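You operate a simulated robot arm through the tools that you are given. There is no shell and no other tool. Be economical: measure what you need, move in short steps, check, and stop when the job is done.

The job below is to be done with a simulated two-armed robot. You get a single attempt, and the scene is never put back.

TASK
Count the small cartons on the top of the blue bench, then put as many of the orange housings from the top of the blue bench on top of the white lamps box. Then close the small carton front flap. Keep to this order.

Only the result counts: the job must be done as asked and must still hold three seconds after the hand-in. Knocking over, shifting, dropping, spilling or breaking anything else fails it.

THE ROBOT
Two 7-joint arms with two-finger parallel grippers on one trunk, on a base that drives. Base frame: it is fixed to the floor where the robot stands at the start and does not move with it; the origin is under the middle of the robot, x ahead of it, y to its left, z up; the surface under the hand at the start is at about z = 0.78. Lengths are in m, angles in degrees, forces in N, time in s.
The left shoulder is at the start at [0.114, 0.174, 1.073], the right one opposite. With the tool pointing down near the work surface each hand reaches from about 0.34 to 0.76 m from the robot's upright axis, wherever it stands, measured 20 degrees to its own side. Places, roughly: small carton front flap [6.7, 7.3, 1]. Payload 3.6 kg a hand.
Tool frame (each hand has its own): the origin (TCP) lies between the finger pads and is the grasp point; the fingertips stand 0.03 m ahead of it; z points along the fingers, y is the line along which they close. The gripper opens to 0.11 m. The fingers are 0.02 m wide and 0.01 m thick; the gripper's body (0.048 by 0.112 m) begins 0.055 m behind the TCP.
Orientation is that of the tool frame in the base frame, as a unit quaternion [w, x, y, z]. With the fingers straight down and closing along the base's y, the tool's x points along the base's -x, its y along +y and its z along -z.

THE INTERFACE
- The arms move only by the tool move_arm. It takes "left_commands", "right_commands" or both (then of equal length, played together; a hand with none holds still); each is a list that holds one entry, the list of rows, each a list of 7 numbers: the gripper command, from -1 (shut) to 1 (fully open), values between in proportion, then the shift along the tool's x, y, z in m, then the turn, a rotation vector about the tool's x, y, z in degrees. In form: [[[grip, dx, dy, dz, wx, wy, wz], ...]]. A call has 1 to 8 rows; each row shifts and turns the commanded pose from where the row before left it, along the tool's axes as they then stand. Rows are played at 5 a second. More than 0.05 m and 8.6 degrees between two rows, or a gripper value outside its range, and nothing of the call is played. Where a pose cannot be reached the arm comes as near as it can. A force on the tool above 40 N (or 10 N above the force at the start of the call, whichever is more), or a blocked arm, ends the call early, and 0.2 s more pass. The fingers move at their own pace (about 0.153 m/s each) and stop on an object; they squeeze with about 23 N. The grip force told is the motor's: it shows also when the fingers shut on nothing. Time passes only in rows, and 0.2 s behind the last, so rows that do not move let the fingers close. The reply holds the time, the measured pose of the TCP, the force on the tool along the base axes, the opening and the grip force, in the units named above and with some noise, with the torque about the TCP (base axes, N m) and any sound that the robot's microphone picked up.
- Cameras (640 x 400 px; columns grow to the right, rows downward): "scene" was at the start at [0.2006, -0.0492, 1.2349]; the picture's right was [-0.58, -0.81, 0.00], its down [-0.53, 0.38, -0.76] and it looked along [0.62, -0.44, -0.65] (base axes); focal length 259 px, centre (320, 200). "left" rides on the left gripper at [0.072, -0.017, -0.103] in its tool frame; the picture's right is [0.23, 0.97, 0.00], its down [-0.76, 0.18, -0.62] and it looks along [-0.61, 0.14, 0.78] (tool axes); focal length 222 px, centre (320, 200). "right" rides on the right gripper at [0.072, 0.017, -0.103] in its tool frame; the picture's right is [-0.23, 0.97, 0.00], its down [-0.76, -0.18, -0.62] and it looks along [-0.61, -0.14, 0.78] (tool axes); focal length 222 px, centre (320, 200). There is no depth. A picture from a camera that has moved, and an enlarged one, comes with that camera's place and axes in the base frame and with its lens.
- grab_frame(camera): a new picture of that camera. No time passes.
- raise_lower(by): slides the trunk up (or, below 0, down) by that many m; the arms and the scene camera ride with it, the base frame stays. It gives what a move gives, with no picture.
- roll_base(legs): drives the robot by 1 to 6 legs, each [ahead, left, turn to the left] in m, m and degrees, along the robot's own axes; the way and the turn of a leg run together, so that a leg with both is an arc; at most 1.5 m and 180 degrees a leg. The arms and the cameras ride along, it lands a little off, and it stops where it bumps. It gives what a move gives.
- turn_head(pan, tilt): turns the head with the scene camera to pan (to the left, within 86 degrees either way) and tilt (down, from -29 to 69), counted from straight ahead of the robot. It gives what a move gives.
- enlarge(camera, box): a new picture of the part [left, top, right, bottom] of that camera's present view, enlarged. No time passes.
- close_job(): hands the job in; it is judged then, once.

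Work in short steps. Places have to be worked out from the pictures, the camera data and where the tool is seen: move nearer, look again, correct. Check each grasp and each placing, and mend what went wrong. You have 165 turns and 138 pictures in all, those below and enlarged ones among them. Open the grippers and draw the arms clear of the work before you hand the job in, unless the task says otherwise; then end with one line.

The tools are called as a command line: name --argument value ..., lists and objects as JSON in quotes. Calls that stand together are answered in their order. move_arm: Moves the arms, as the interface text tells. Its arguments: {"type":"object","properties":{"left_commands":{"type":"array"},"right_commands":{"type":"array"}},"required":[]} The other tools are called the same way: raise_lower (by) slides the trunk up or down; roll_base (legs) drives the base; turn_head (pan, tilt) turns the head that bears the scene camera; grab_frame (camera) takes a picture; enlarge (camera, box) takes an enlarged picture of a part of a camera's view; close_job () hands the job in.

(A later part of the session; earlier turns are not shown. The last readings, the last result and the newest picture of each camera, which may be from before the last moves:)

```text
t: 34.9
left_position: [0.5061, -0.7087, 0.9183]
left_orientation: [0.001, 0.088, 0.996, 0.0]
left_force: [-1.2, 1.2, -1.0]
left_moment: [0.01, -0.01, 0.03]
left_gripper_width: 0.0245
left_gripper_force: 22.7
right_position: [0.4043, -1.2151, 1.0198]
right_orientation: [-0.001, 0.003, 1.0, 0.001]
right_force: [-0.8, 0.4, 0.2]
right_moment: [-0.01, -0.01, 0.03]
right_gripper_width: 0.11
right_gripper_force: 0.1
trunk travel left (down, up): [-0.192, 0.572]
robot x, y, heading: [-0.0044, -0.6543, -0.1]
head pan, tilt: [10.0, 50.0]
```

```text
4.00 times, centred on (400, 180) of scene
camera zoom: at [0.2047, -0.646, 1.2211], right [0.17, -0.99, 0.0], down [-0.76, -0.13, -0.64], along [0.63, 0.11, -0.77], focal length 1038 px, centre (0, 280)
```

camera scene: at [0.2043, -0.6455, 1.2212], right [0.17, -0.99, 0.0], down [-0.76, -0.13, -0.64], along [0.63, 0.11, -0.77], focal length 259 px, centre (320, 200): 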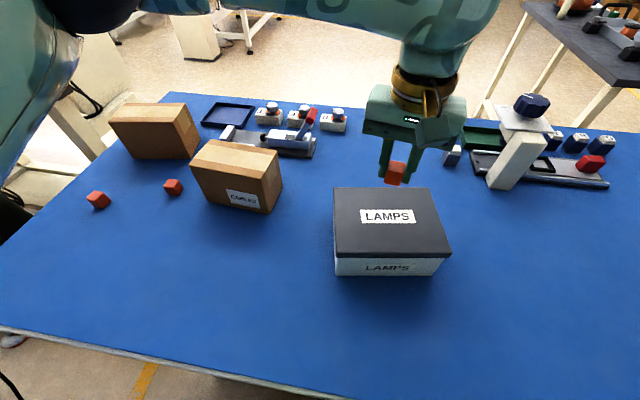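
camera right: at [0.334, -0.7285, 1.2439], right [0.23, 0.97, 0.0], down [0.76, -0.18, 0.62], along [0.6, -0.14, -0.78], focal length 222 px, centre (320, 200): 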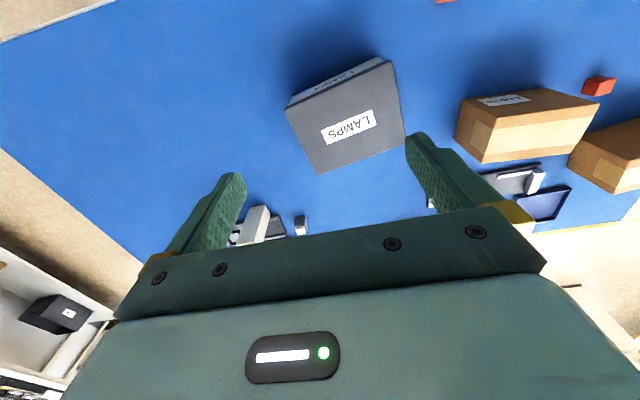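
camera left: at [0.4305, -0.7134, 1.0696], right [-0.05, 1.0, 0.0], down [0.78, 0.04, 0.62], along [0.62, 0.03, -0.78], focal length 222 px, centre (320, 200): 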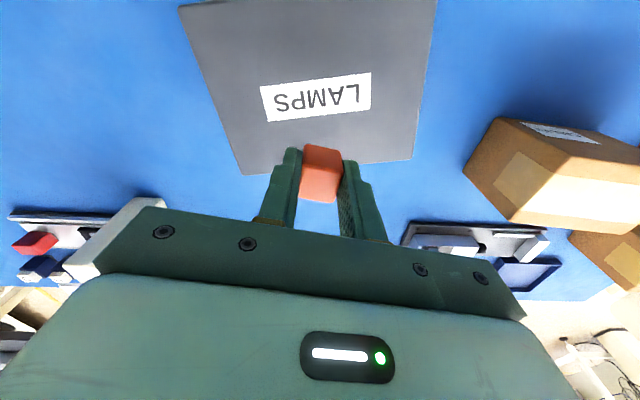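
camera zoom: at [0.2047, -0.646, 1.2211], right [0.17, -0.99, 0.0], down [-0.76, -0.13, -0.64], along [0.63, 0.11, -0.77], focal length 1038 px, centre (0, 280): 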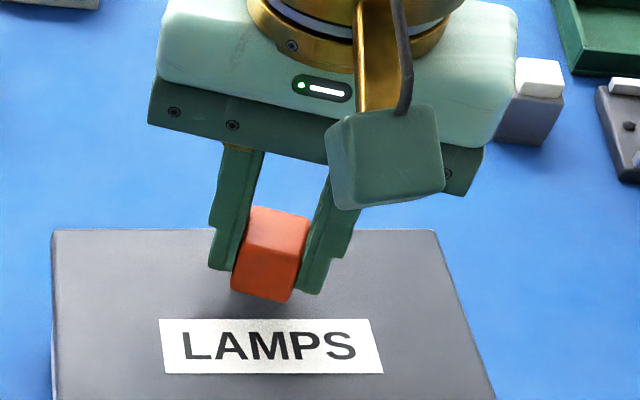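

The cube is just above the lid. I lower in 4 mm steps.

move_arm --left_commands '[[[-1, 0, 0, 0.005, 0, 0, 0], [-1, 0, 0, 0.004, 0, 0, 0], [-1, 0, 0, 0, 0, 0, 0]]]'

move_arm --left_commands '[[[-1, 0, 0, 0.004, 0, 0, 0], [-1, 0, 0, 0, 0, 0, 0]]]'

enlarge --camera "scene" --box '[320, 130, 480, 230]'

```text
t: 35.7
left_position: [0.5044, -0.7095, 0.9079]
left_orientation: [0.001, 0.089, 0.996, 0.0]
left_force: [-0.1, 0.2, -0.7]
left_moment: [0.0, 0.04, 0.0]
left_gripper_width: 0.0247
left_gripper_force: 23.2
right_position: [0.4043, -1.2143, 1.0195]
right_orientation: [-0.002, 0.003, 1.0, 0.0]
right_force: [1.4, 0.6, -0.4]
right_moment: [0.01, 0.01, 0.0]
right_gripper_width: 0.1099
right_gripper_force: 0.1
trunk travel left (down, up): [-0.192, 0.572]
robot x, y, heading: [-0.0044, -0.6593, -0.3]
head pan, tilt: [10.0, 50.0]
```

```text
t: 36.3
left_position: [0.5047, -0.7078, 0.9066]
left_orientation: [0.002, 0.087, 0.996, -0.001]
left_force: [3.0, -1.0, 14.4]
left_moment: [-0.01, -0.11, -0.01]
left_gripper_width: 0.0249
left_gripper_force: 22.8
right_position: [0.4034, -1.2135, 1.0194]
right_orientation: [0.001, 0.003, 1.0, 0.0]
right_force: [-1.1, -0.6, -0.5]
right_moment: [-0.03, -0.02, 0.0]
right_gripper_width: 0.1097
right_gripper_force: 0.0
trunk travel left (down, up): [-0.192, 0.572]
robot x, y, heading: [-0.005, -0.6595, -0.3]
head pan, tilt: [10.0, 50.0]
```

```text
4.00 times, centred on (400, 180) of scene
camera zoom: at [0.204, -0.6461, 1.2214], right [0.17, -0.99, 0.0], down [-0.76, -0.13, -0.64], along [0.63, 0.11, -0.77], focal length 1038 px, centre (0, 280)
```

zoom: 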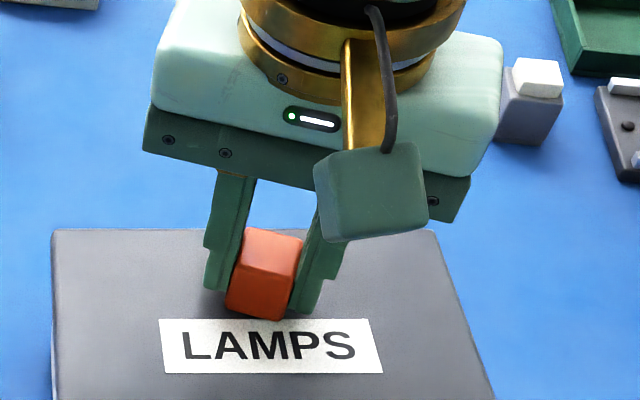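

Contact (14 N) at TCP z ≈ 0.907. I relieve 3 mm, open, and lift away.

move_arm --left_commands '[[[-1, 0, 0, -0.003, 0, 0, 0], [-0.3, 0, 0, 0, 0, 0, 0], [0.2, 0, 0, 0, 0, 0, 0], [0.2, 0, 0, -0.03, 0, 0, 0], [0.2, 0, 0, -0.04, 0, 0, 0], [0.2, 0, 0, 0, 0, 0, 0]]]'

grab_frame --camera "left"

grab_frame --camera "scene"

```text
t: 37.7
left_position: [0.5063, -0.7093, 0.9768]
left_orientation: [0.001, 0.088, 0.996, 0.0]
left_force: [0.1, 0.2, -0.6]
left_moment: [-0.01, 0.02, -0.01]
left_gripper_width: 0.0659
left_gripper_force: 0.1
right_position: [0.4032, -1.214, 1.0187]
right_orientation: [-0.002, 0.003, 1.0, 0.0]
right_force: [-0.1, 0.0, 0.3]
right_moment: [-0.01, -0.02, -0.01]
right_gripper_width: 0.11
right_gripper_force: 0.1
trunk travel left (down, up): [-0.192, 0.572]
robot x, y, heading: [-0.0046, -0.6592, -0.4]
head pan, tilt: [10.0, 50.0]
```

```text
101 pictures are left
camera left: at [0.4309, -0.7127, 1.0794], right [-0.05, 1.0, 0.0], down [0.78, 0.04, 0.62], along [0.62, 0.03, -0.78], focal length 222 px, centre (320, 200)
```

left: 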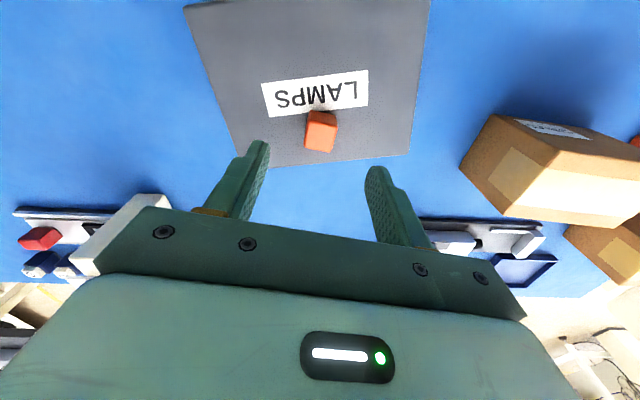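

```text
100 pictures are left
camera scene: at [0.2051, -0.6461, 1.2209], right [0.17, -0.99, 0.0], down [-0.76, -0.13, -0.64], along [0.63, 0.11, -0.77], focal length 259 px, centre (320, 200)
```

scene: 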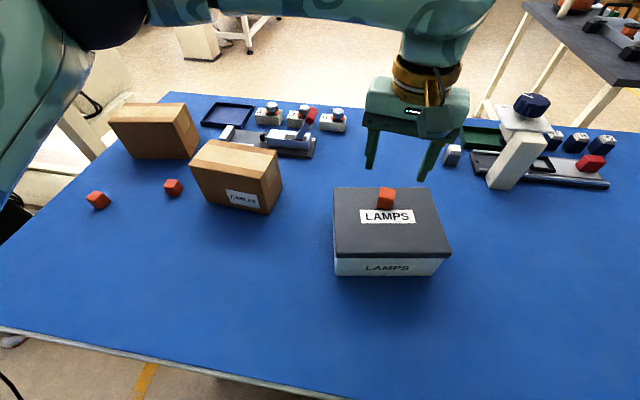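

The first housing sits well on the lid. Next is cube A at (0.478,-0.114), which stands free; I raise and travel in front of the cartons.

move_arm --left_commands '[[[0.2, 0, 0, -0.03, 0, 0, 0], [1, 0.0316, 0.035, 0, 0, 0, 0], [1, 0.0316, 0.035, 0, 0, 0, 0], [1, 0.0316, 0.035, 0, 0, 0, 0], [1, 0.0316, 0.035, 0, 0, 0, 0], [1, 0.0078, 0.0443, 0, 0, 0, 0], [1, 0.0078, 0.0443, 0, 0, 0, 0], [1, 0.0078, 0.0443, 0, 0, 0, 0]]]'

move_arm --left_commands '[[[1, 0.0078, 0.0443, 0, 0, 0, 0], [1, 0.0078, 0.0443, 0, 0, 0, 0], [1, 0.0, 0.0443, 0, 0, 0, 0], [1, -0.01, 0.04, 0, 0, 0, 0], [1, -0.01, 0.04, 0, 0, 0, 0], [1, -0.01, 0.04, 0, 0, 0, 0], [1, 0, 0, 0, 0, 0, 0]]]'

grab_frame --camera "left"

```text
t: 39.5
left_position: [0.4055, -0.4136, 1.0058]
left_orientation: [0.0, 0.088, 0.996, 0.0]
left_force: [-1.0, 0.8, 0.8]
left_moment: [0.01, -0.02, -0.01]
left_gripper_width: 0.1099
left_gripper_force: 0.1
right_position: [0.4042, -1.2141, 1.0192]
right_orientation: [0.0, 0.003, 1.0, 0.0]
right_force: [-0.2, -0.8, 1.1]
right_moment: [0.0, -0.02, -0.03]
right_gripper_width: 0.1095
right_gripper_force: 0.0
trunk travel left (down, up): [-0.192, 0.572]
robot x, y, heading: [0.0007, -0.6602, -0.3]
head pan, tilt: [10.0, 50.0]
```

```text
t: 41.1
left_position: [0.4616, -0.1667, 1.0079]
left_orientation: [0.001, 0.088, 0.996, 0.001]
left_force: [0.1, 1.3, 0.8]
left_moment: [0.01, 0.0, 0.03]
left_gripper_width: 0.11
left_gripper_force: 0.0
right_position: [0.4045, -1.2144, 1.0189]
right_orientation: [-0.001, 0.003, 1.0, 0.0]
right_force: [0.1, 0.5, 0.6]
right_moment: [0.0, 0.03, 0.0]
right_gripper_width: 0.11
right_gripper_force: 0.1
trunk travel left (down, up): [-0.192, 0.572]
robot x, y, heading: [-0.0051, -0.6587, -0.2]
head pan, tilt: [10.0, 50.0]
```

```text
99 pictures are left
camera left: at [0.3866, -0.1714, 1.1116], right [-0.05, 1.0, 0.0], down [0.78, 0.04, 0.62], along [0.62, 0.03, -0.78], focal length 222 px, centre (320, 200)
```

left: 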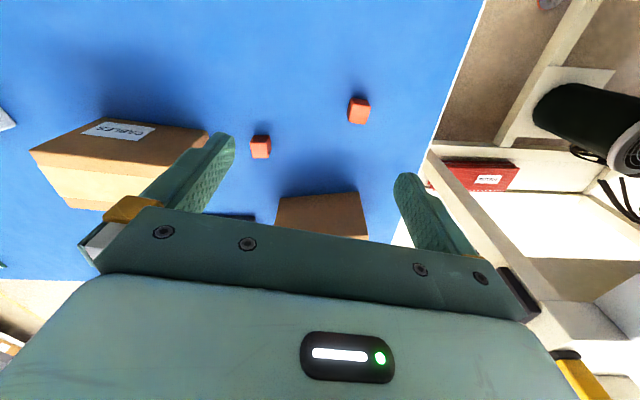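

Cube A at (0.474,-0.115). I move above it, descend part-way, and zoom in for its yaw.

move_arm --left_commands '[[[1, -0.002, 0.027, 0, 0, 0, 0], [1, -0.002, 0.0265, 0.03, 0, 0, 0], [1, 0, 0, 0.04, 0, 0, 0], [1, 0, 0, 0.03, 0, 0, 0], [1, 0, 0, 0, 0, 0, 0]]]'

enlarge --camera "left" --box '[240, 80, 400, 180]'

grab_frame --camera "scene"

```text
t: 42.3
left_position: [0.4763, -0.1156, 0.9082]
left_orientation: [0.001, 0.088, 0.996, 0.0]
left_force: [-0.5, -0.1, 0.4]
left_moment: [0.01, 0.0, -0.01]
left_gripper_width: 0.1099
left_gripper_force: 0.0
right_position: [0.4039, -1.2148, 1.0198]
right_orientation: [-0.001, 0.002, 1.0, 0.0]
right_force: [-0.5, 0.3, 0.1]
right_moment: [0.0, -0.01, 0.0]
right_gripper_width: 0.1102
right_gripper_force: 0.0
trunk travel left (down, up): [-0.192, 0.572]
robot x, y, heading: [-0.0063, -0.6612, -0.4]
head pan, tilt: [10.0, 50.0]
```

```text
4.00 times, centred on (320, 130) of left
camera zoom: at [0.4024, -0.1193, 1.0113], right [-0.05, 1.0, 0.0], down [0.78, 0.04, 0.62], along [0.62, 0.03, -0.78], focal length 888 px, centre (320, 480)
```

zoom: 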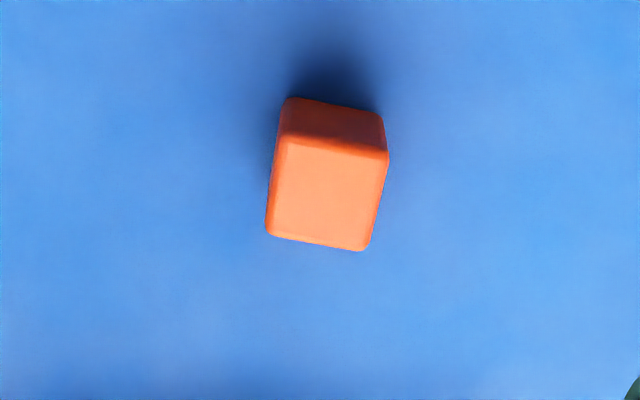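

```text
97 pictures are left
camera scene: at [0.2046, -0.6459, 1.2211], right [0.17, -0.99, 0.0], down [-0.76, -0.13, -0.64], along [0.63, 0.11, -0.77], focal length 259 px, centre (320, 200)
```

scene: 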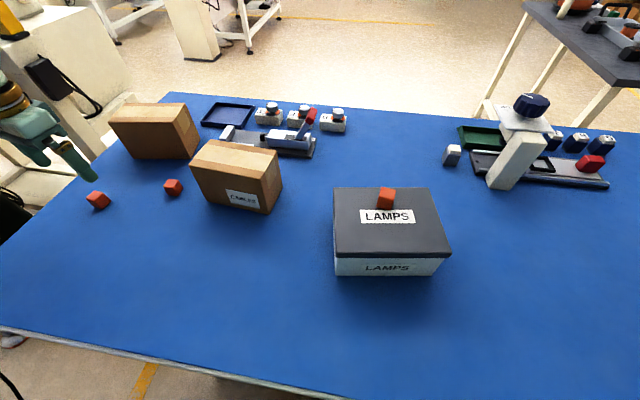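

Aligned with cube A (same yaw). I descend to z ≈ 0.818 and close.

move_arm --left_commands '[[[1, -0.003, 0, 0.04, 0, 0, 0], [1, 0, 0, 0.03, 0, 0, 0], [1, 0, 0, 0.012, 0, 0, 0], [1, 0, 0, 0.008, 0, 0, 0], [-1, 0, 0, 0, 0, 0, 0], [-1, 0, 0, 0, 0, 0, 0], [-1, 0, 0, 0, 0, 0, 0]]]'

grab_frame --camera "left"

```text
t: 43.9
left_position: [0.4789, -0.116, 0.8171]
left_orientation: [0.001, 0.088, 0.996, -0.001]
left_force: [-0.2, 0.1, 0.0]
left_moment: [0.07, -0.03, 0.0]
left_gripper_width: 0.0251
left_gripper_force: 23.0
right_position: [0.4043, -1.215, 1.0184]
right_orientation: [-0.002, 0.002, 1.0, 0.0]
right_force: [-0.4, -0.2, 0.4]
right_moment: [-0.02, -0.02, 0.04]
right_gripper_width: 0.1099
right_gripper_force: 0.1
trunk travel left (down, up): [-0.192, 0.572]
robot x, y, heading: [-0.0025, -0.6587, -0.1]
head pan, tilt: [10.0, 50.0]
```

```text
96 pictures are left
camera left: at [0.4051, -0.1192, 0.9207], right [-0.05, 1.0, 0.0], down [0.78, 0.04, 0.62], along [0.62, 0.03, -0.78], focal length 222 px, centre (320, 200)
```

left: 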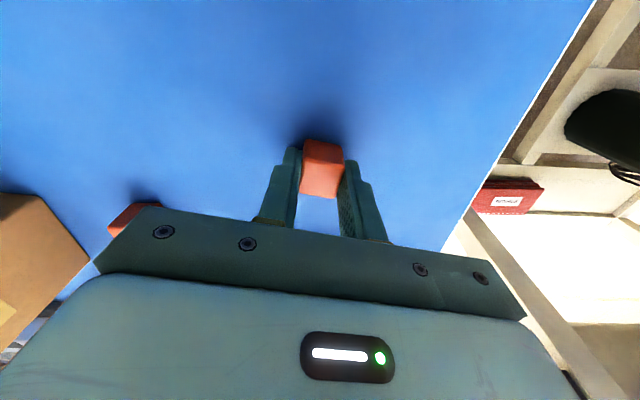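

Gripped. I lift and carry it along x ≈ 0.44 toward the box.

move_arm --left_commands '[[[-1, 0, 0, -0.03, 0, 0, 0], [-1, 0, 0, -0.045, 0, 0, 0], [-1, 0, 0, -0.045, 0, 0, 0], [-1, 0, 0, -0.045, 0, 0, 0], [-1, 0.007, -0.0469, 0, 0, 0, 0], [-1, 0.007, -0.0469, 0, 0, 0, 0], [-1, 0.007, -0.0469, 0, 0, 0, 0], [-1, 0, 0, 0, 0, 0, 0]]]'

move_arm --left_commands '[[[-1, -0.0081, -0.0458, 0, 0, 0, 0], [-1, -0.0081, -0.0458, 0, 0, 0, 0], [-1, -0.0081, -0.0458, 0, 0, 0, 0], [-1, -0.0081, -0.0458, 0, 0, 0, 0], [-1, -0.0081, -0.0458, 0, 0, 0, 0], [-1, -0.0081, -0.0458, 0, 0, 0, 0], [-1, -0.0081, -0.0458, 0, 0, 0, 0], [-1, 0, 0, 0, 0, 0, 0]]]'

grab_frame --camera "left"

```text
t: 45.7
left_position: [0.4334, -0.252, 0.9847]
left_orientation: [0.001, 0.087, 0.996, -0.001]
left_force: [1.2, 0.5, -0.1]
left_moment: [0.05, -0.02, 0.03]
left_gripper_width: 0.0247
left_gripper_force: 23.1
right_position: [0.4043, -1.2136, 1.0189]
right_orientation: [-0.001, 0.001, 1.0, 0.0]
right_force: [-0.4, -0.7, 0.3]
right_moment: [-0.01, -0.04, -0.02]
right_gripper_width: 0.1097
right_gripper_force: 0.1
trunk travel left (down, up): [-0.192, 0.572]
robot x, y, heading: [-0.0019, -0.656, -0.3]
head pan, tilt: [10.0, 50.0]
```

```text
t: 47.5
left_position: [0.4328, -0.5745, 0.9829]
left_orientation: [0.001, 0.088, 0.996, -0.001]
left_force: [-1.0, -0.2, 0.6]
left_moment: [0.0, 0.01, 0.01]
left_gripper_width: 0.0247
left_gripper_force: 23.2
right_position: [0.4029, -1.2134, 1.0194]
right_orientation: [-0.001, 0.001, 1.0, 0.001]
right_force: [0.3, 0.8, 0.1]
right_moment: [-0.04, -0.06, -0.01]
right_gripper_width: 0.1098
right_gripper_force: 0.1
trunk travel left (down, up): [-0.192, 0.572]
robot x, y, heading: [0.0012, -0.6587, -0.5]
head pan, tilt: [10.0, 50.0]
```

```text
95 pictures are left
camera left: at [0.3583, -0.5786, 1.0868], right [-0.06, 1.0, 0.0], down [0.78, 0.04, 0.62], along [0.62, 0.03, -0.78], focal length 222 px, centre (320, 200)
```

left: 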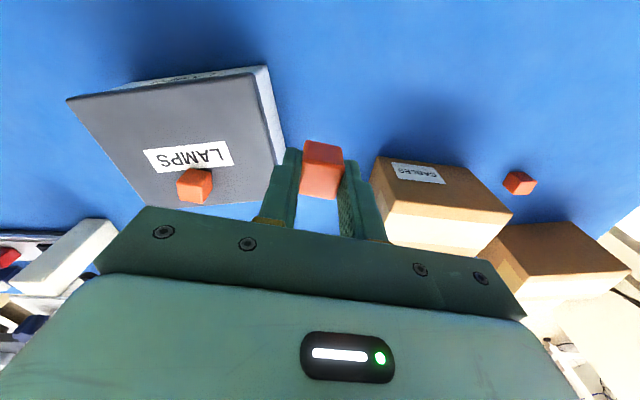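

I move the last stretch to (0.440,-0.715), in front of the first housing.

move_arm --left_commands '[[[-1, -0.0107, -0.0459, 0, 0, 0, 0], [-1, -0.0107, -0.0459, 0, 0, 0, 0], [-1, -0.0107, -0.0459, 0, 0, 0, 0], [-1, 0, 0, 0.03, 0, 0, 0], [-1, 0, 0, 0.03, 0, 0, 0], [-1, 0, 0, 0, 0, 0, 0]]]'

grab_frame --camera "scene"

grab_frame --camera "left"

```text
t: 48.9
left_position: [0.4415, -0.7174, 0.923]
left_orientation: [0.001, 0.087, 0.996, -0.001]
left_force: [-0.2, -1.2, 0.1]
left_moment: [-0.01, -0.01, 0.01]
left_gripper_width: 0.0245
left_gripper_force: 22.7
right_position: [0.4038, -1.2142, 1.0182]
right_orientation: [-0.001, 0.003, 1.0, 0.0]
right_force: [0.4, -0.8, 0.0]
right_moment: [0.02, -0.05, 0.0]
right_gripper_width: 0.1101
right_gripper_force: 0.0
trunk travel left (down, up): [-0.192, 0.572]
robot x, y, heading: [-0.0037, -0.6603, -0.4]
head pan, tilt: [10.0, 50.0]
```

```text
94 pictures are left
camera scene: at [0.2046, -0.6459, 1.2211], right [0.17, -0.99, 0.0], down [-0.76, -0.13, -0.64], along [0.63, 0.11, -0.77], focal length 259 px, centre (320, 200)
```

scene: 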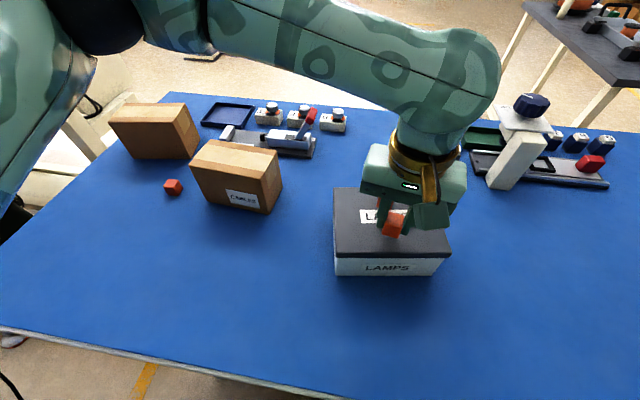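

```text
93 pictures are left
camera left: at [0.3669, -0.7201, 1.026], right [-0.05, 1.0, 0.0], down [0.78, 0.04, 0.62], along [0.62, 0.03, -0.78], focal length 222 px, centre (320, 200)
```

left: 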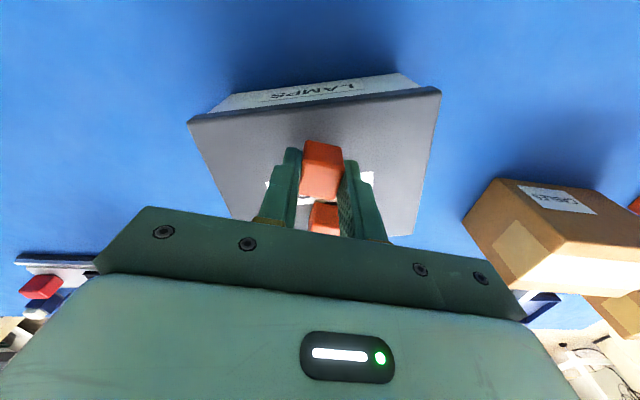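

Well placed over the lid. I lower to contact near z 0.907.

move_arm --left_commands '[[[-1, 0, 0, 0.008, 0, 0, 0], [-1, 0, 0, 0.005, 0, 0, 0], [-1, 0, 0, 0.003, 0, 0, 0], [-1, 0, 0, 0, 0, 0, 0]]]'

```text
t: 49.9
left_position: [0.4408, -0.7177, 0.9065]
left_orientation: [0.001, 0.089, 0.996, 0.0]
left_force: [0.0, -0.6, -0.3]
left_moment: [-0.02, 0.01, 0.02]
left_gripper_width: 0.0247
left_gripper_force: 23.1
right_position: [0.4039, -1.2142, 1.0198]
right_orientation: [-0.001, 0.003, 1.0, 0.0]
right_force: [1.1, -0.8, -0.2]
right_moment: [0.01, 0.0, 0.0]
right_gripper_width: 0.11
right_gripper_force: 0.1
trunk travel left (down, up): [-0.192, 0.572]
robot x, y, heading: [-0.0057, -0.6601, -0.5]
head pan, tilt: [10.0, 50.0]
```

No contact yet; 2 mm more at a time.

move_arm --left_commands '[[[-1, 0, 0, 0.002, 0, 0, 0], [-1, 0, 0, 0, 0, 0, 0]]]'

```text
t: 50.5
left_position: [0.4409, -0.7184, 0.9061]
left_orientation: [0.002, 0.087, 0.996, -0.001]
left_force: [-0.2, 0.9, 18.8]
left_moment: [0.06, 0.05, 0.01]
left_gripper_width: 0.0245
left_gripper_force: 23.0
right_position: [0.4034, -1.2147, 1.0193]
right_orientation: [0.001, 0.002, 1.0, 0.0]
right_force: [0.4, 0.5, -0.9]
right_moment: [0.0, 0.0, 0.0]
right_gripper_width: 0.1101
right_gripper_force: 0.0
trunk travel left (down, up): [-0.192, 0.572]
robot x, y, heading: [-0.0037, -0.6571, -0.6]
head pan, tilt: [10.0, 50.0]
```

Contact (19 N). I relieve slightly, open and lift.

move_arm --left_commands '[[[-1, 0, 0, -0.0025, 0, 0, 0], [-0.3, 0, 0, 0, 0, 0, 0], [0.2, 0, 0, 0, 0, 0, 0], [0.2, 0, 0, -0.03, 0, 0, 0], [0.2, 0, 0, -0.04, 0, 0, 0], [0.2, 0, 0, -0.03, 0, 0, 0]]]'

grab_frame --camera "scene"

grab_frame --camera "left"

```text
t: 51.9
left_position: [0.4412, -0.7159, 1.0084]
left_orientation: [0.001, 0.087, 0.996, 0.001]
left_force: [-0.3, -0.1, -0.9]
left_moment: [-0.02, 0.03, 0.0]
left_gripper_width: 0.0662
left_gripper_force: 0.0
right_position: [0.4036, -1.2155, 1.0189]
right_orientation: [0.0, 0.002, 1.0, 0.0]
right_force: [-0.6, -0.7, -0.1]
right_moment: [0.01, -0.02, 0.0]
right_gripper_width: 0.1101
right_gripper_force: 0.0
trunk travel left (down, up): [-0.192, 0.572]
robot x, y, heading: [-0.0018, -0.66, -0.0]
head pan, tilt: [10.0, 50.0]
```

```text
92 pictures are left
camera scene: at [0.2043, -0.6461, 1.2211], right [0.17, -0.99, 0.0], down [-0.76, -0.13, -0.64], along [0.63, 0.11, -0.77], focal length 259 px, centre (320, 200)
```

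scene: 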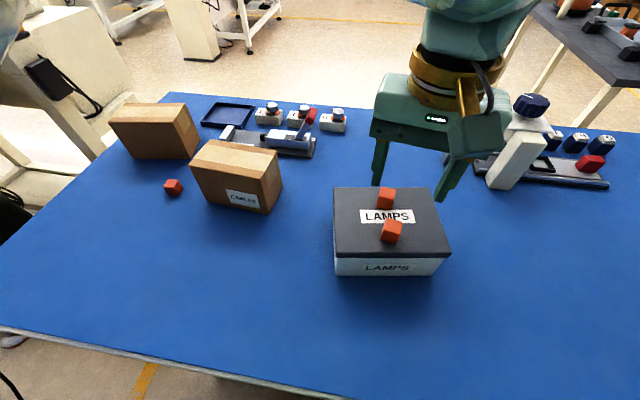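

```text
91 pictures are left
camera left: at [0.3661, -0.72, 1.1118], right [-0.05, 1.0, 0.0], down [0.78, 0.04, 0.62], along [0.62, 0.03, -0.78], focal length 222 px, centre (320, 200)
```

left: 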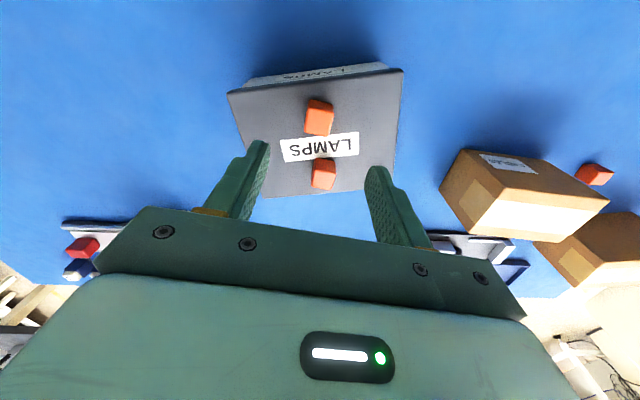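

Both housings rest well on the lid, one is left on the bench. Now I go for the flap at about (6.7, 7.3): first I raise the trunk and look around to plan the route.

raise_lower --by 0.2

turn_head --pan 60 --tilt 10

grab_frame --camera "scene"

turn_head --pan 86 --tilt 25

grab_frame --camera "scene"

turn_head --pan -86 --tilt 25

grab_frame --camera "scene"

```text
t: 54.1
left_position: [0.4418, -0.7178, 1.208]
left_orientation: [0.0, 0.088, 0.996, 0.0]
left_force: [1.3, -0.4, -0.3]
left_moment: [-0.01, -0.02, 0.02]
left_gripper_width: 0.0662
left_gripper_force: 0.1
right_position: [0.4037, -1.2139, 1.221]
right_orientation: [-0.001, 0.003, 1.0, 0.0]
right_force: [1.4, 0.0, -0.9]
right_moment: [0.02, -0.02, 0.0]
right_gripper_width: 0.11
right_gripper_force: 0.1
trunk travel left (down, up): [-0.392, 0.372]
robot x, y, heading: [-0.0004, -0.6579, -0.4]
head pan, tilt: [10.0, 50.0]
```

```text
t: 55.3
left_position: [0.4407, -0.7169, 1.2073]
left_orientation: [0.0, 0.087, 0.996, 0.0]
left_force: [0.1, 0.0, 0.2]
left_moment: [0.0, -0.04, 0.01]
left_gripper_width: 0.0662
left_gripper_force: 0.1
right_position: [0.4029, -1.214, 1.2211]
right_orientation: [0.0, 0.003, 1.0, 0.0]
right_force: [0.8, 0.1, 0.2]
right_moment: [0.02, -0.01, -0.02]
right_gripper_width: 0.1101
right_gripper_force: 0.0
trunk travel left (down, up): [-0.392, 0.372]
robot x, y, heading: [-0.003, -0.6585, -0.1]
head pan, tilt: [60.0, 10.0]
```

```text
90 pictures are left
camera scene: at [0.0909, -0.5784, 1.4879], right [0.86, -0.51, 0.0], down [-0.09, -0.15, -0.98], along [0.5, 0.85, -0.17], focal length 259 px, centre (320, 200)
```

scene: 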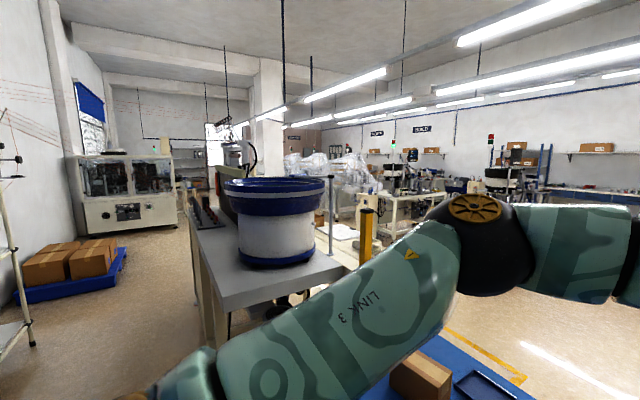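

```text
t: 56.2
left_position: [0.4422, -0.7169, 1.2073]
left_orientation: [0.001, 0.086, 0.996, 0.0]
left_force: [-0.5, 0.0, 0.9]
left_moment: [-0.01, -0.04, 0.02]
left_gripper_width: 0.0658
left_gripper_force: 0.1
right_position: [0.4037, -1.2141, 1.2217]
right_orientation: [-0.001, 0.003, 1.0, 0.0]
right_force: [-0.2, 0.4, -0.6]
right_moment: [0.01, -0.01, -0.02]
right_gripper_width: 0.1101
right_gripper_force: 0.1
trunk travel left (down, up): [-0.392, 0.372]
robot x, y, heading: [0.0032, -0.6571, -0.5]
head pan, tilt: [85.9, 25.0]
```

```text
89 pictures are left
camera scene: at [0.051, -0.5668, 1.4636], right [1.0, -0.08, 0.0], down [-0.03, -0.42, -0.91], along [0.07, 0.9, -0.42], focal length 259 px, centre (320, 200)
```

scene: 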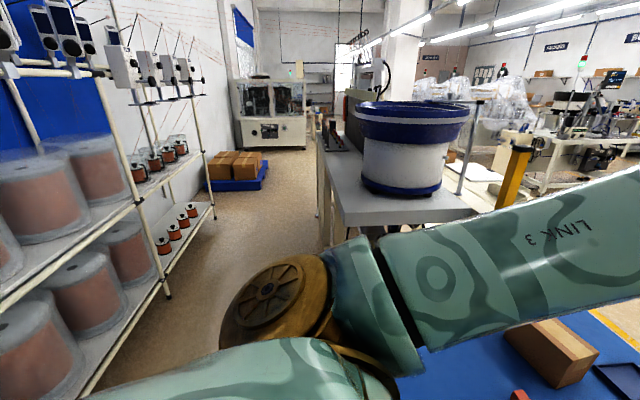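

```text
t: 58.8
left_position: [0.4419, -0.7182, 1.2081]
left_orientation: [0.001, 0.087, 0.996, 0.0]
left_force: [-0.9, -0.9, 0.2]
left_moment: [0.0, -0.03, 0.01]
left_gripper_width: 0.066
left_gripper_force: 0.0
right_position: [0.4033, -1.2129, 1.2202]
right_orientation: [0.0, 0.002, 1.0, 0.0]
right_force: [0.5, 0.2, -0.5]
right_moment: [-0.01, 0.03, -0.01]
right_gripper_width: 0.11
right_gripper_force: 0.0
trunk travel left (down, up): [-0.392, 0.372]
robot x, y, heading: [-0.003, -0.6589, 0.0]
head pan, tilt: [-85.9, 25.0]
```

```text
88 pictures are left
camera scene: at [0.0499, -0.7506, 1.4635], right [-1.0, -0.07, 0.0], down [-0.03, 0.42, -0.91], along [0.06, -0.9, -0.42], focal length 259 px, centre (320, 200)
```

scene: 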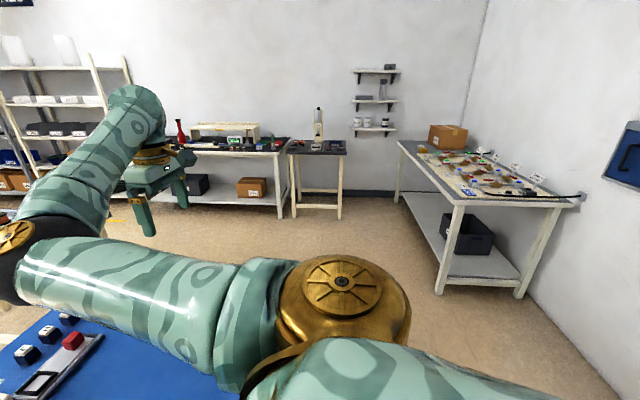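

I raise the trunk to the top for a higher overview and look ahead and to both sides.

raise_lower --by 0.37

turn_head --pan 45 --tilt 15

grab_frame --camera "scene"

turn_head --pan -5 --tilt 20

grab_frame --camera "scene"

turn_head --pan -50 --tilt 30

grab_frame --camera "scene"

```text
t: 62.4
left_position: [0.4418, -0.7173, 1.5765]
left_orientation: [0.001, 0.087, 0.996, 0.0]
left_force: [0.4, -0.4, 0.1]
left_moment: [-0.01, 0.03, 0.01]
left_gripper_width: 0.0658
left_gripper_force: 0.0
right_position: [0.4037, -1.2139, 1.5911]
right_orientation: [-0.001, 0.003, 1.0, 0.002]
right_force: [-0.3, 0.0, 0.4]
right_moment: [-0.01, 0.02, -0.01]
right_gripper_width: 0.1101
right_gripper_force: 0.1
trunk travel left (down, up): [-0.762, 0.002]
robot x, y, heading: [-0.0031, -0.6596, -0.3]
head pan, tilt: [-85.9, 25.0]
```

```text
t: 64.5
left_position: [0.4423, -0.7179, 1.5784]
left_orientation: [0.001, 0.087, 0.996, 0.0]
left_force: [-0.5, 0.5, -0.5]
left_moment: [0.05, 0.02, 0.01]
left_gripper_width: 0.066
left_gripper_force: 0.0
right_position: [0.403, -1.2134, 1.5901]
right_orientation: [0.0, 0.002, 1.0, 0.0]
right_force: [-0.5, -1.0, -0.3]
right_moment: [0.03, 0.01, 0.0]
right_gripper_width: 0.1098
right_gripper_force: 0.0
trunk travel left (down, up): [-0.762, 0.002]
robot x, y, heading: [-0.0011, -0.6567, -0.1]
head pan, tilt: [45.0, 15.0]
```

```text
87 pictures are left
camera scene: at [0.0737, -0.5929, 1.8508], right [0.7, -0.71, 0.0], down [-0.18, -0.18, -0.97], along [0.69, 0.68, -0.26], focal length 259 px, centre (320, 200)
```

scene: 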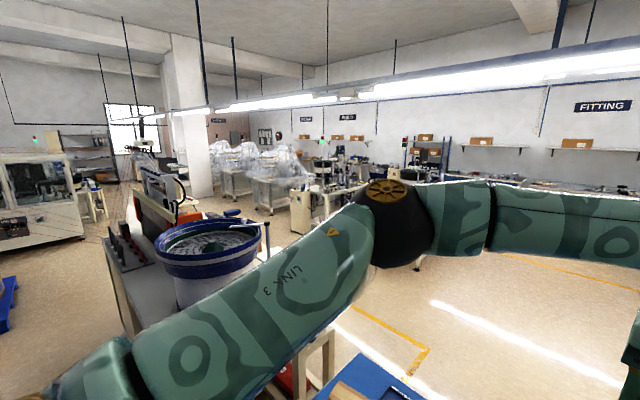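

```text
t: 65.7
left_position: [0.442, -0.7176, 1.5778]
left_orientation: [0.001, 0.087, 0.996, 0.0]
left_force: [-0.3, 0.7, 0.5]
left_moment: [0.04, 0.0, 0.01]
left_gripper_width: 0.0659
left_gripper_force: 0.1
right_position: [0.4031, -1.2131, 1.593]
right_orientation: [0.0, 0.002, 1.0, 0.001]
right_force: [0.3, -0.8, -0.2]
right_moment: [-0.02, 0.02, 0.03]
right_gripper_width: 0.1101
right_gripper_force: 0.0
trunk travel left (down, up): [-0.762, 0.002]
robot x, y, heading: [-0.0029, -0.6578, -0.4]
head pan, tilt: [-5.0, 20.0]
```

```text
86 pictures are left
camera scene: at [0.1, -0.667, 1.8427], right [-0.09, -1.0, 0.0], down [-0.34, 0.03, -0.94], along [0.94, -0.09, -0.34], focal length 259 px, centre (320, 200)
```

scene: 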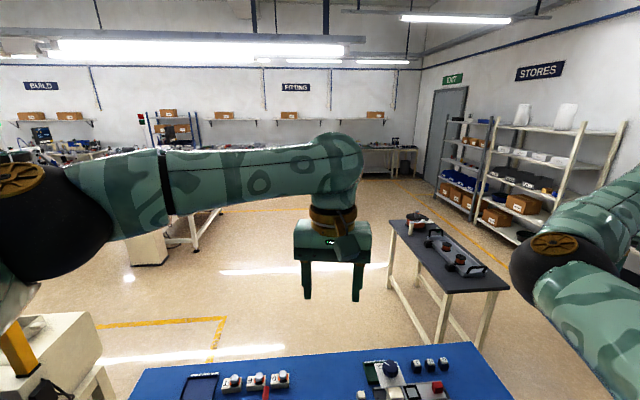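

```text
t: 66.8
left_position: [0.4408, -0.7174, 1.5775]
left_orientation: [0.002, 0.087, 0.996, 0.0]
left_force: [-0.1, 0.0, 0.1]
left_moment: [0.01, 0.01, 0.0]
left_gripper_width: 0.0661
left_gripper_force: 0.1
right_position: [0.4036, -1.2132, 1.5907]
right_orientation: [-0.001, 0.003, 1.0, 0.0]
right_force: [0.2, -0.3, -0.7]
right_moment: [0.0, -0.01, 0.0]
right_gripper_width: 0.11
right_gripper_force: 0.1
trunk travel left (down, up): [-0.762, 0.002]
robot x, y, heading: [-0.002, -0.657, -0.2]
head pan, tilt: [-50.0, 30.0]
```

```text
85 pictures are left
camera scene: at [0.0651, -0.7281, 1.8266], right [-0.77, -0.64, 0.0], down [-0.32, 0.38, -0.87], along [0.55, -0.67, -0.5], focal length 259 px, centre (320, 200)
```

scene: 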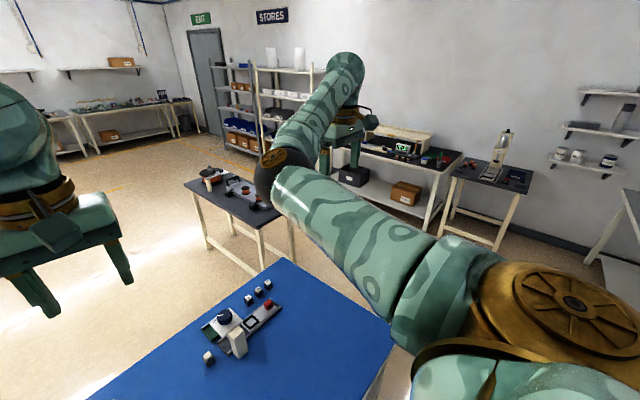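

Plan: strafe right past the bench end (y ≈ -1.42), drive ahead between the small dark table (y > -1.8) and the wall benches (y ≈ -3.35), then turn left into the central aisle. First the strafe to y ≈ -2.5.

roll_base --legs '[[0, -1.0, 0], [0, -0.85, 0]]'

turn_head --pan 0 --tilt 30

grab_frame --camera "scene"

```text
t: 76.1
left_position: [0.4307, -2.5607, 1.5775]
left_orientation: [0.001, 0.087, 0.996, -0.001]
left_force: [0.2, -0.4, 0.2]
left_moment: [-0.04, -0.02, 0.01]
left_gripper_width: 0.0657
left_gripper_force: 0.0
right_position: [0.394, -3.0575, 1.5911]
right_orientation: [-0.001, 0.002, 1.0, 0.0]
right_force: [0.4, -0.2, 0.5]
right_moment: [-0.02, 0.02, 0.02]
right_gripper_width: 0.1102
right_gripper_force: 0.0
trunk travel left (down, up): [-0.762, 0.002]
robot x, y, heading: [-0.0146, -2.5016, -0.4]
head pan, tilt: [-50.0, 30.0]
```

```text
t: 77.2
left_position: [0.4299, -2.56, 1.5777]
left_orientation: [0.001, 0.086, 0.996, -0.001]
left_force: [0.8, -0.1, -0.4]
left_moment: [-0.02, -0.04, 0.05]
left_gripper_width: 0.0658
left_gripper_force: 0.2
right_position: [0.393, -3.057, 1.5911]
right_orientation: [-0.001, 0.002, 1.0, 0.0]
right_force: [0.0, 0.8, 0.8]
right_moment: [-0.01, -0.04, 0.02]
right_gripper_width: 0.1101
right_gripper_force: 0.2
trunk travel left (down, up): [-0.762, 0.002]
robot x, y, heading: [-0.0119, -2.5059, -0.3]
head pan, tilt: [0.0, 30.0]
```

```text
84 pictures are left
camera scene: at [0.0873, -2.5033, 1.8266], right [0.0, -1.0, 0.0], down [-0.5, 0.0, -0.87], along [0.87, 0.0, -0.5], focal length 259 px, centre (320, 200)
```

scene: 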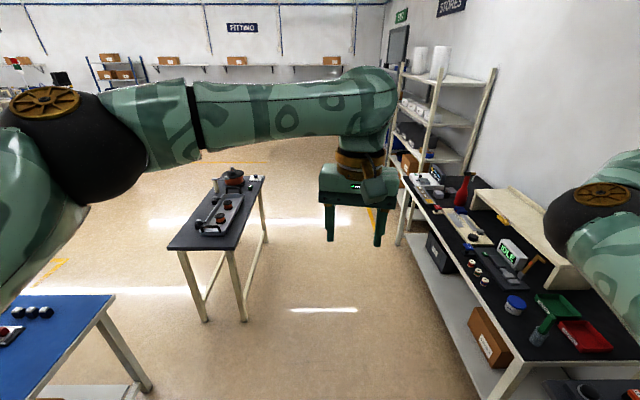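

The aisle spans y -1.9 to -3.2 and I am in its middle. I pull the right hand in a bit and drive ahead 2.7 m.

move_arm --right_commands '[[[1, 0, 0.04, 0, 0, 0, 0], [1, 0, 0.04, 0, 0, 0, 0], [1, 0, 0.03, 0, 0, 0, 0]]]'

roll_base --legs '[[1.4, -0.04, 0], [1.3, 0, 0]]'

turn_head --pan 60 --tilt 20

grab_frame --camera "scene"

turn_head --pan 10 --tilt 20

grab_frame --camera "scene"

```text
t: 78.0
left_position: [0.4313, -2.5611, 1.5787]
left_orientation: [0.001, 0.088, 0.996, -0.001]
left_force: [-0.1, -0.9, 0.2]
left_moment: [0.0, 0.0, 0.0]
left_gripper_width: 0.066
left_gripper_force: 0.0
right_position: [0.3933, -2.9458, 1.5932]
right_orientation: [0.0, 0.001, 1.0, 0.0]
right_force: [0.8, 0.6, 0.1]
right_moment: [0.0, 0.01, -0.02]
right_gripper_width: 0.1101
right_gripper_force: 0.1
trunk travel left (down, up): [-0.762, 0.002]
robot x, y, heading: [-0.0132, -2.5022, -0.2]
head pan, tilt: [0.0, 30.0]
```

```text
t: 91.1
left_position: [3.1134, -2.633, 1.5788]
left_orientation: [0.0, 0.095, 0.996, 0.0]
left_force: [-0.3, -0.2, 0.7]
left_moment: [-0.01, 0.01, -0.01]
left_gripper_width: 0.0661
left_gripper_force: 0.0
right_position: [3.0702, -3.0159, 1.5925]
right_orientation: [0.0, 0.009, 1.0, 0.001]
right_force: [-0.1, -0.5, 0.0]
right_moment: [0.0, -0.02, 0.0]
right_gripper_width: 0.1098
right_gripper_force: 0.0
trunk travel left (down, up): [-0.762, 0.002]
robot x, y, heading: [2.67, -2.5645, -1.1]
head pan, tilt: [0.0, 30.0]
```

```text
t: 92.4
left_position: [3.1134, -2.6318, 1.5783]
left_orientation: [0.0, 0.094, 0.996, -0.002]
left_force: [0.7, 0.2, 0.2]
left_moment: [-0.01, 0.03, -0.02]
left_gripper_width: 0.0659
left_gripper_force: 0.1
right_position: [3.0707, -3.0173, 1.5918]
right_orientation: [0.0, 0.008, 1.0, 0.0]
right_force: [-0.1, 0.0, 0.4]
right_moment: [0.01, -0.02, 0.0]
right_gripper_width: 0.1099
right_gripper_force: 0.0
trunk travel left (down, up): [-0.762, 0.002]
robot x, y, heading: [2.6704, -2.5649, -1.0]
head pan, tilt: [60.0, 20.0]
```

```text
83 pictures are left
camera scene: at [2.7284, -2.4887, 1.8427], right [0.86, -0.52, 0.0], down [-0.18, -0.29, -0.94], along [0.48, 0.8, -0.34], focal length 259 px, centre (320, 200)
```

scene: 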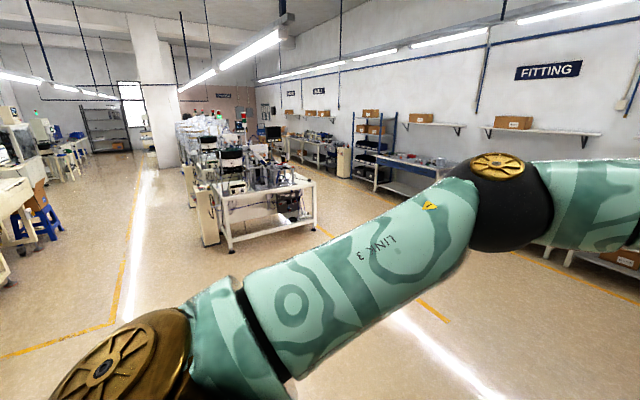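

```text
t: 93.6
left_position: [3.114, -2.6335, 1.5777]
left_orientation: [0.001, 0.094, 0.996, -0.001]
left_force: [0.3, 0.9, 0.2]
left_moment: [-0.01, 0.03, 0.01]
left_gripper_width: 0.066
left_gripper_force: 0.1
right_position: [3.0699, -3.0177, 1.5924]
right_orientation: [0.001, 0.009, 1.0, -0.001]
right_force: [-0.2, 0.1, -1.1]
right_moment: [-0.02, -0.01, 0.0]
right_gripper_width: 0.11
right_gripper_force: 0.1
trunk travel left (down, up): [-0.762, 0.002]
robot x, y, heading: [2.6733, -2.5662, -1.0]
head pan, tilt: [10.0, 20.0]
```

```text
82 pictures are left
camera scene: at [2.7722, -2.5538, 1.8427], right [0.16, -0.99, 0.0], down [-0.34, -0.05, -0.94], along [0.93, 0.15, -0.34], focal length 259 px, centre (320, 200)
```

scene: 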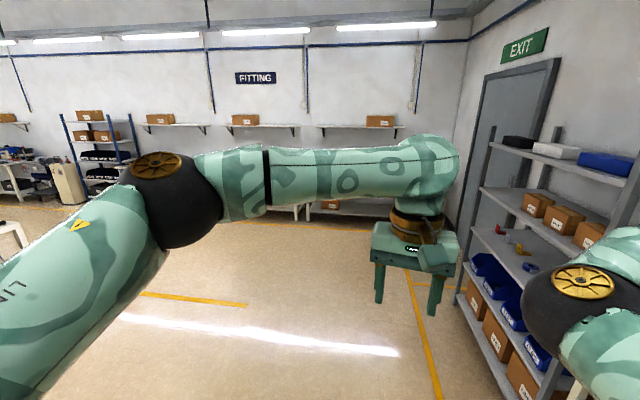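

The central island occupies x 3.2–4.6, y > 0.8; the wall benches start at x ≈ 7. So the aisle at x ≈ 5.7 leads to the target. I drive diagonally to (5.65,-0.9) and then turn left 90°.

roll_base --legs '[[1.0, 0.6, 0], [1.0, 0.6, 0], [1.0, 0.45, 0], [0, 0, 91]]'

turn_head --pan 0 --tilt 15

grab_frame --camera "scene"

turn_head --pan -30 --tilt 20

grab_frame --camera "scene"

```text
t: 114.1
left_position: [5.76, -0.5398, 1.5787]
left_orientation: [0.001, -0.641, 0.767, 0.001]
left_force: [-0.6, -0.6, -0.3]
left_moment: [0.01, 0.02, 0.04]
left_gripper_width: 0.066
left_gripper_force: 0.1
right_position: [6.1448, -0.5797, 1.5921]
right_orientation: [0.0, -0.704, 0.71, 0.001]
right_force: [0.4, 0.2, 0.6]
right_moment: [0.0, -0.02, -0.01]
right_gripper_width: 0.11
right_gripper_force: 0.1
trunk travel left (down, up): [-0.762, 0.002]
robot x, y, heading: [5.6994, -0.9839, 89.5]
head pan, tilt: [10.0, 20.0]
```

```text
t: 114.8
left_position: [5.759, -0.5397, 1.5776]
left_orientation: [0.001, -0.641, 0.767, 0.0]
left_force: [0.1, 0.3, 0.0]
left_moment: [0.0, 0.03, 0.02]
left_gripper_width: 0.0662
left_gripper_force: 0.1
right_position: [6.1428, -0.5789, 1.5922]
right_orientation: [0.001, -0.705, 0.709, 0.0]
right_force: [0.4, 0.2, -0.3]
right_moment: [0.04, -0.02, -0.04]
right_gripper_width: 0.11
right_gripper_force: 0.1
trunk travel left (down, up): [-0.762, 0.002]
robot x, y, heading: [5.6951, -0.982, 89.7]
head pan, tilt: [0.0, 15.0]
```

```text
81 pictures are left
camera scene: at [5.6994, -0.88, 1.8508], right [1.0, -0.01, 0.0], down [0.0, -0.26, -0.97], along [0.01, 0.97, -0.26], focal length 259 px, centre (320, 200)
```

scene: 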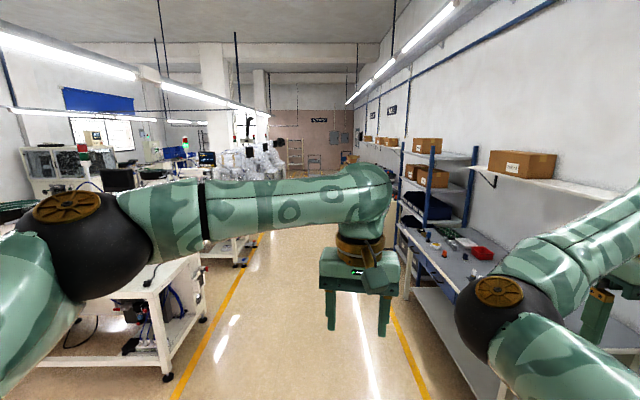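

```text
t: 115.8
left_position: [5.759, -0.5388, 1.5776]
left_orientation: [0.001, -0.641, 0.768, 0.0]
left_force: [-1.1, -0.8, 0.6]
left_moment: [0.0, -0.01, -0.02]
left_gripper_width: 0.066
left_gripper_force: 0.1
right_position: [6.144, -0.5798, 1.5923]
right_orientation: [-0.001, -0.704, 0.71, 0.0]
right_force: [0.8, 0.4, 0.3]
right_moment: [0.0, 0.0, -0.02]
right_gripper_width: 0.1099
right_gripper_force: 0.0
trunk travel left (down, up): [-0.762, 0.002]
robot x, y, heading: [5.702, -0.9873, 89.7]
head pan, tilt: [-30.0, 20.0]
```

```text
80 pictures are left
camera scene: at [5.7458, -0.8931, 1.8427], right [0.86, -0.51, 0.0], down [-0.17, -0.3, -0.94], along [0.48, 0.81, -0.34], focal length 259 px, centre (320, 200)
```

scene: 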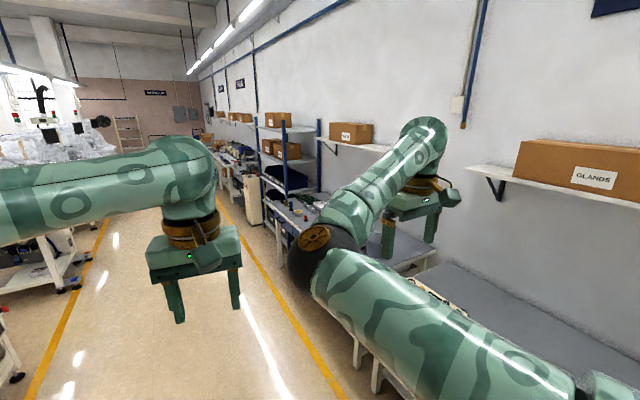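

The aisle (x 4.6–6.7) is clear ahead. I drive 4.2 m along it and look again.

roll_base --legs '[[1.4, 0, 0], [1.4, 0, 0], [1.4, 0, 0]]'

turn_head --pan -25 --tilt 18

grab_frame --camera "scene"

```text
t: 136.0
left_position: [5.7378, 3.6876, 1.5778]
left_orientation: [0.001, -0.651, 0.759, 0.0]
left_force: [0.3, -0.5, -0.6]
left_moment: [-0.02, 0.03, 0.01]
left_gripper_width: 0.0661
left_gripper_force: 0.0
right_position: [6.1218, 3.6567, 1.5922]
right_orientation: [-0.001, 0.713, -0.701, 0.0]
right_force: [1.0, -0.4, 0.2]
right_moment: [0.02, 0.0, -0.05]
right_gripper_width: 0.11
right_gripper_force: 0.1
trunk travel left (down, up): [-0.762, 0.002]
robot x, y, heading: [5.6875, 3.2406, 90.8]
head pan, tilt: [-30.0, 20.0]
```

```text
t: 136.7
left_position: [5.7367, 3.6888, 1.5791]
left_orientation: [0.002, -0.65, 0.76, -0.001]
left_force: [0.1, 0.3, -0.2]
left_moment: [-0.01, -0.01, 0.01]
left_gripper_width: 0.0661
left_gripper_force: 0.1
right_position: [6.123, 3.6566, 1.5935]
right_orientation: [0.0, 0.713, -0.701, 0.0]
right_force: [0.2, 0.1, 0.3]
right_moment: [-0.01, 0.01, -0.04]
right_gripper_width: 0.11
right_gripper_force: 0.0
trunk travel left (down, up): [-0.762, 0.002]
robot x, y, heading: [5.6877, 3.2387, 90.8]
head pan, tilt: [-25.0, 18.0]
```

```text
79 pictures are left
camera scene: at [5.7257, 3.3381, 1.8459], right [0.91, -0.41, 0.0], down [-0.13, -0.28, -0.95], along [0.39, 0.87, -0.31], focal length 259 px, centre (320, 200)
```

scene: 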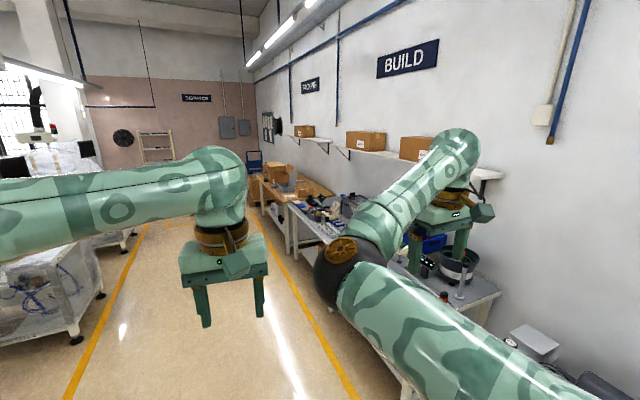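

A wooden packing bench with a carton is visible ahead to the right. I drive another 2.9 m.

roll_base --legs '[[1.45, 0, -0.5], [1.45, 0, -0.5]]'

turn_head --pan -45 --tilt 30

grab_frame --camera "scene"

```text
t: 150.6
left_position: [5.6981, 6.5701, 1.5772]
left_orientation: [0.002, -0.651, 0.759, 0.0]
left_force: [-0.7, 0.6, 0.3]
left_moment: [0.01, 0.0, 0.0]
left_gripper_width: 0.0658
left_gripper_force: 0.1
right_position: [6.0834, 6.5386, 1.5927]
right_orientation: [0.0, 0.713, -0.701, 0.0]
right_force: [0.0, 0.3, -0.3]
right_moment: [0.0, 0.03, 0.01]
right_gripper_width: 0.1101
right_gripper_force: 0.0
trunk travel left (down, up): [-0.762, 0.002]
robot x, y, heading: [5.647, 6.1232, 90.7]
head pan, tilt: [-25.0, 18.0]
```

```text
t: 151.4
left_position: [5.6967, 6.5703, 1.5778]
left_orientation: [0.001, -0.649, 0.761, 0.0]
left_force: [0.0, 0.2, 0.2]
left_moment: [0.0, 0.0, 0.03]
left_gripper_width: 0.0658
left_gripper_force: 0.1
right_position: [6.0826, 6.5386, 1.5928]
right_orientation: [0.001, 0.712, -0.702, 0.0]
right_force: [-0.2, 0.4, -0.3]
right_moment: [0.0, 0.02, 0.05]
right_gripper_width: 0.1101
right_gripper_force: 0.0
trunk travel left (down, up): [-0.762, 0.002]
robot x, y, heading: [5.6459, 6.1251, 91.1]
head pan, tilt: [-45.0, 30.0]
```

```text
78 pictures are left
camera scene: at [5.7098, 6.2, 1.8267], right [0.72, -0.7, 0.0], down [-0.35, -0.36, -0.87], along [0.6, 0.62, -0.5], focal length 259 px, centre (320, 200)
```

scene: 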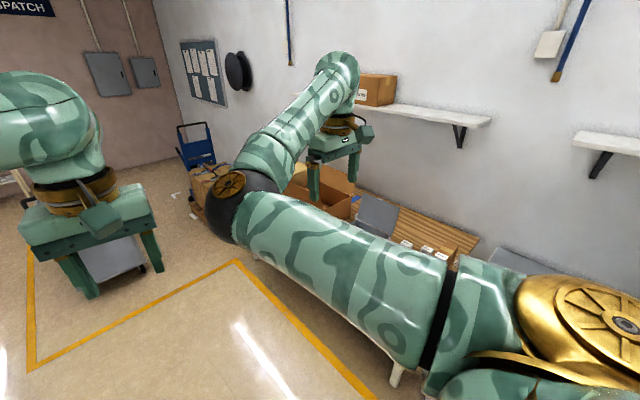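

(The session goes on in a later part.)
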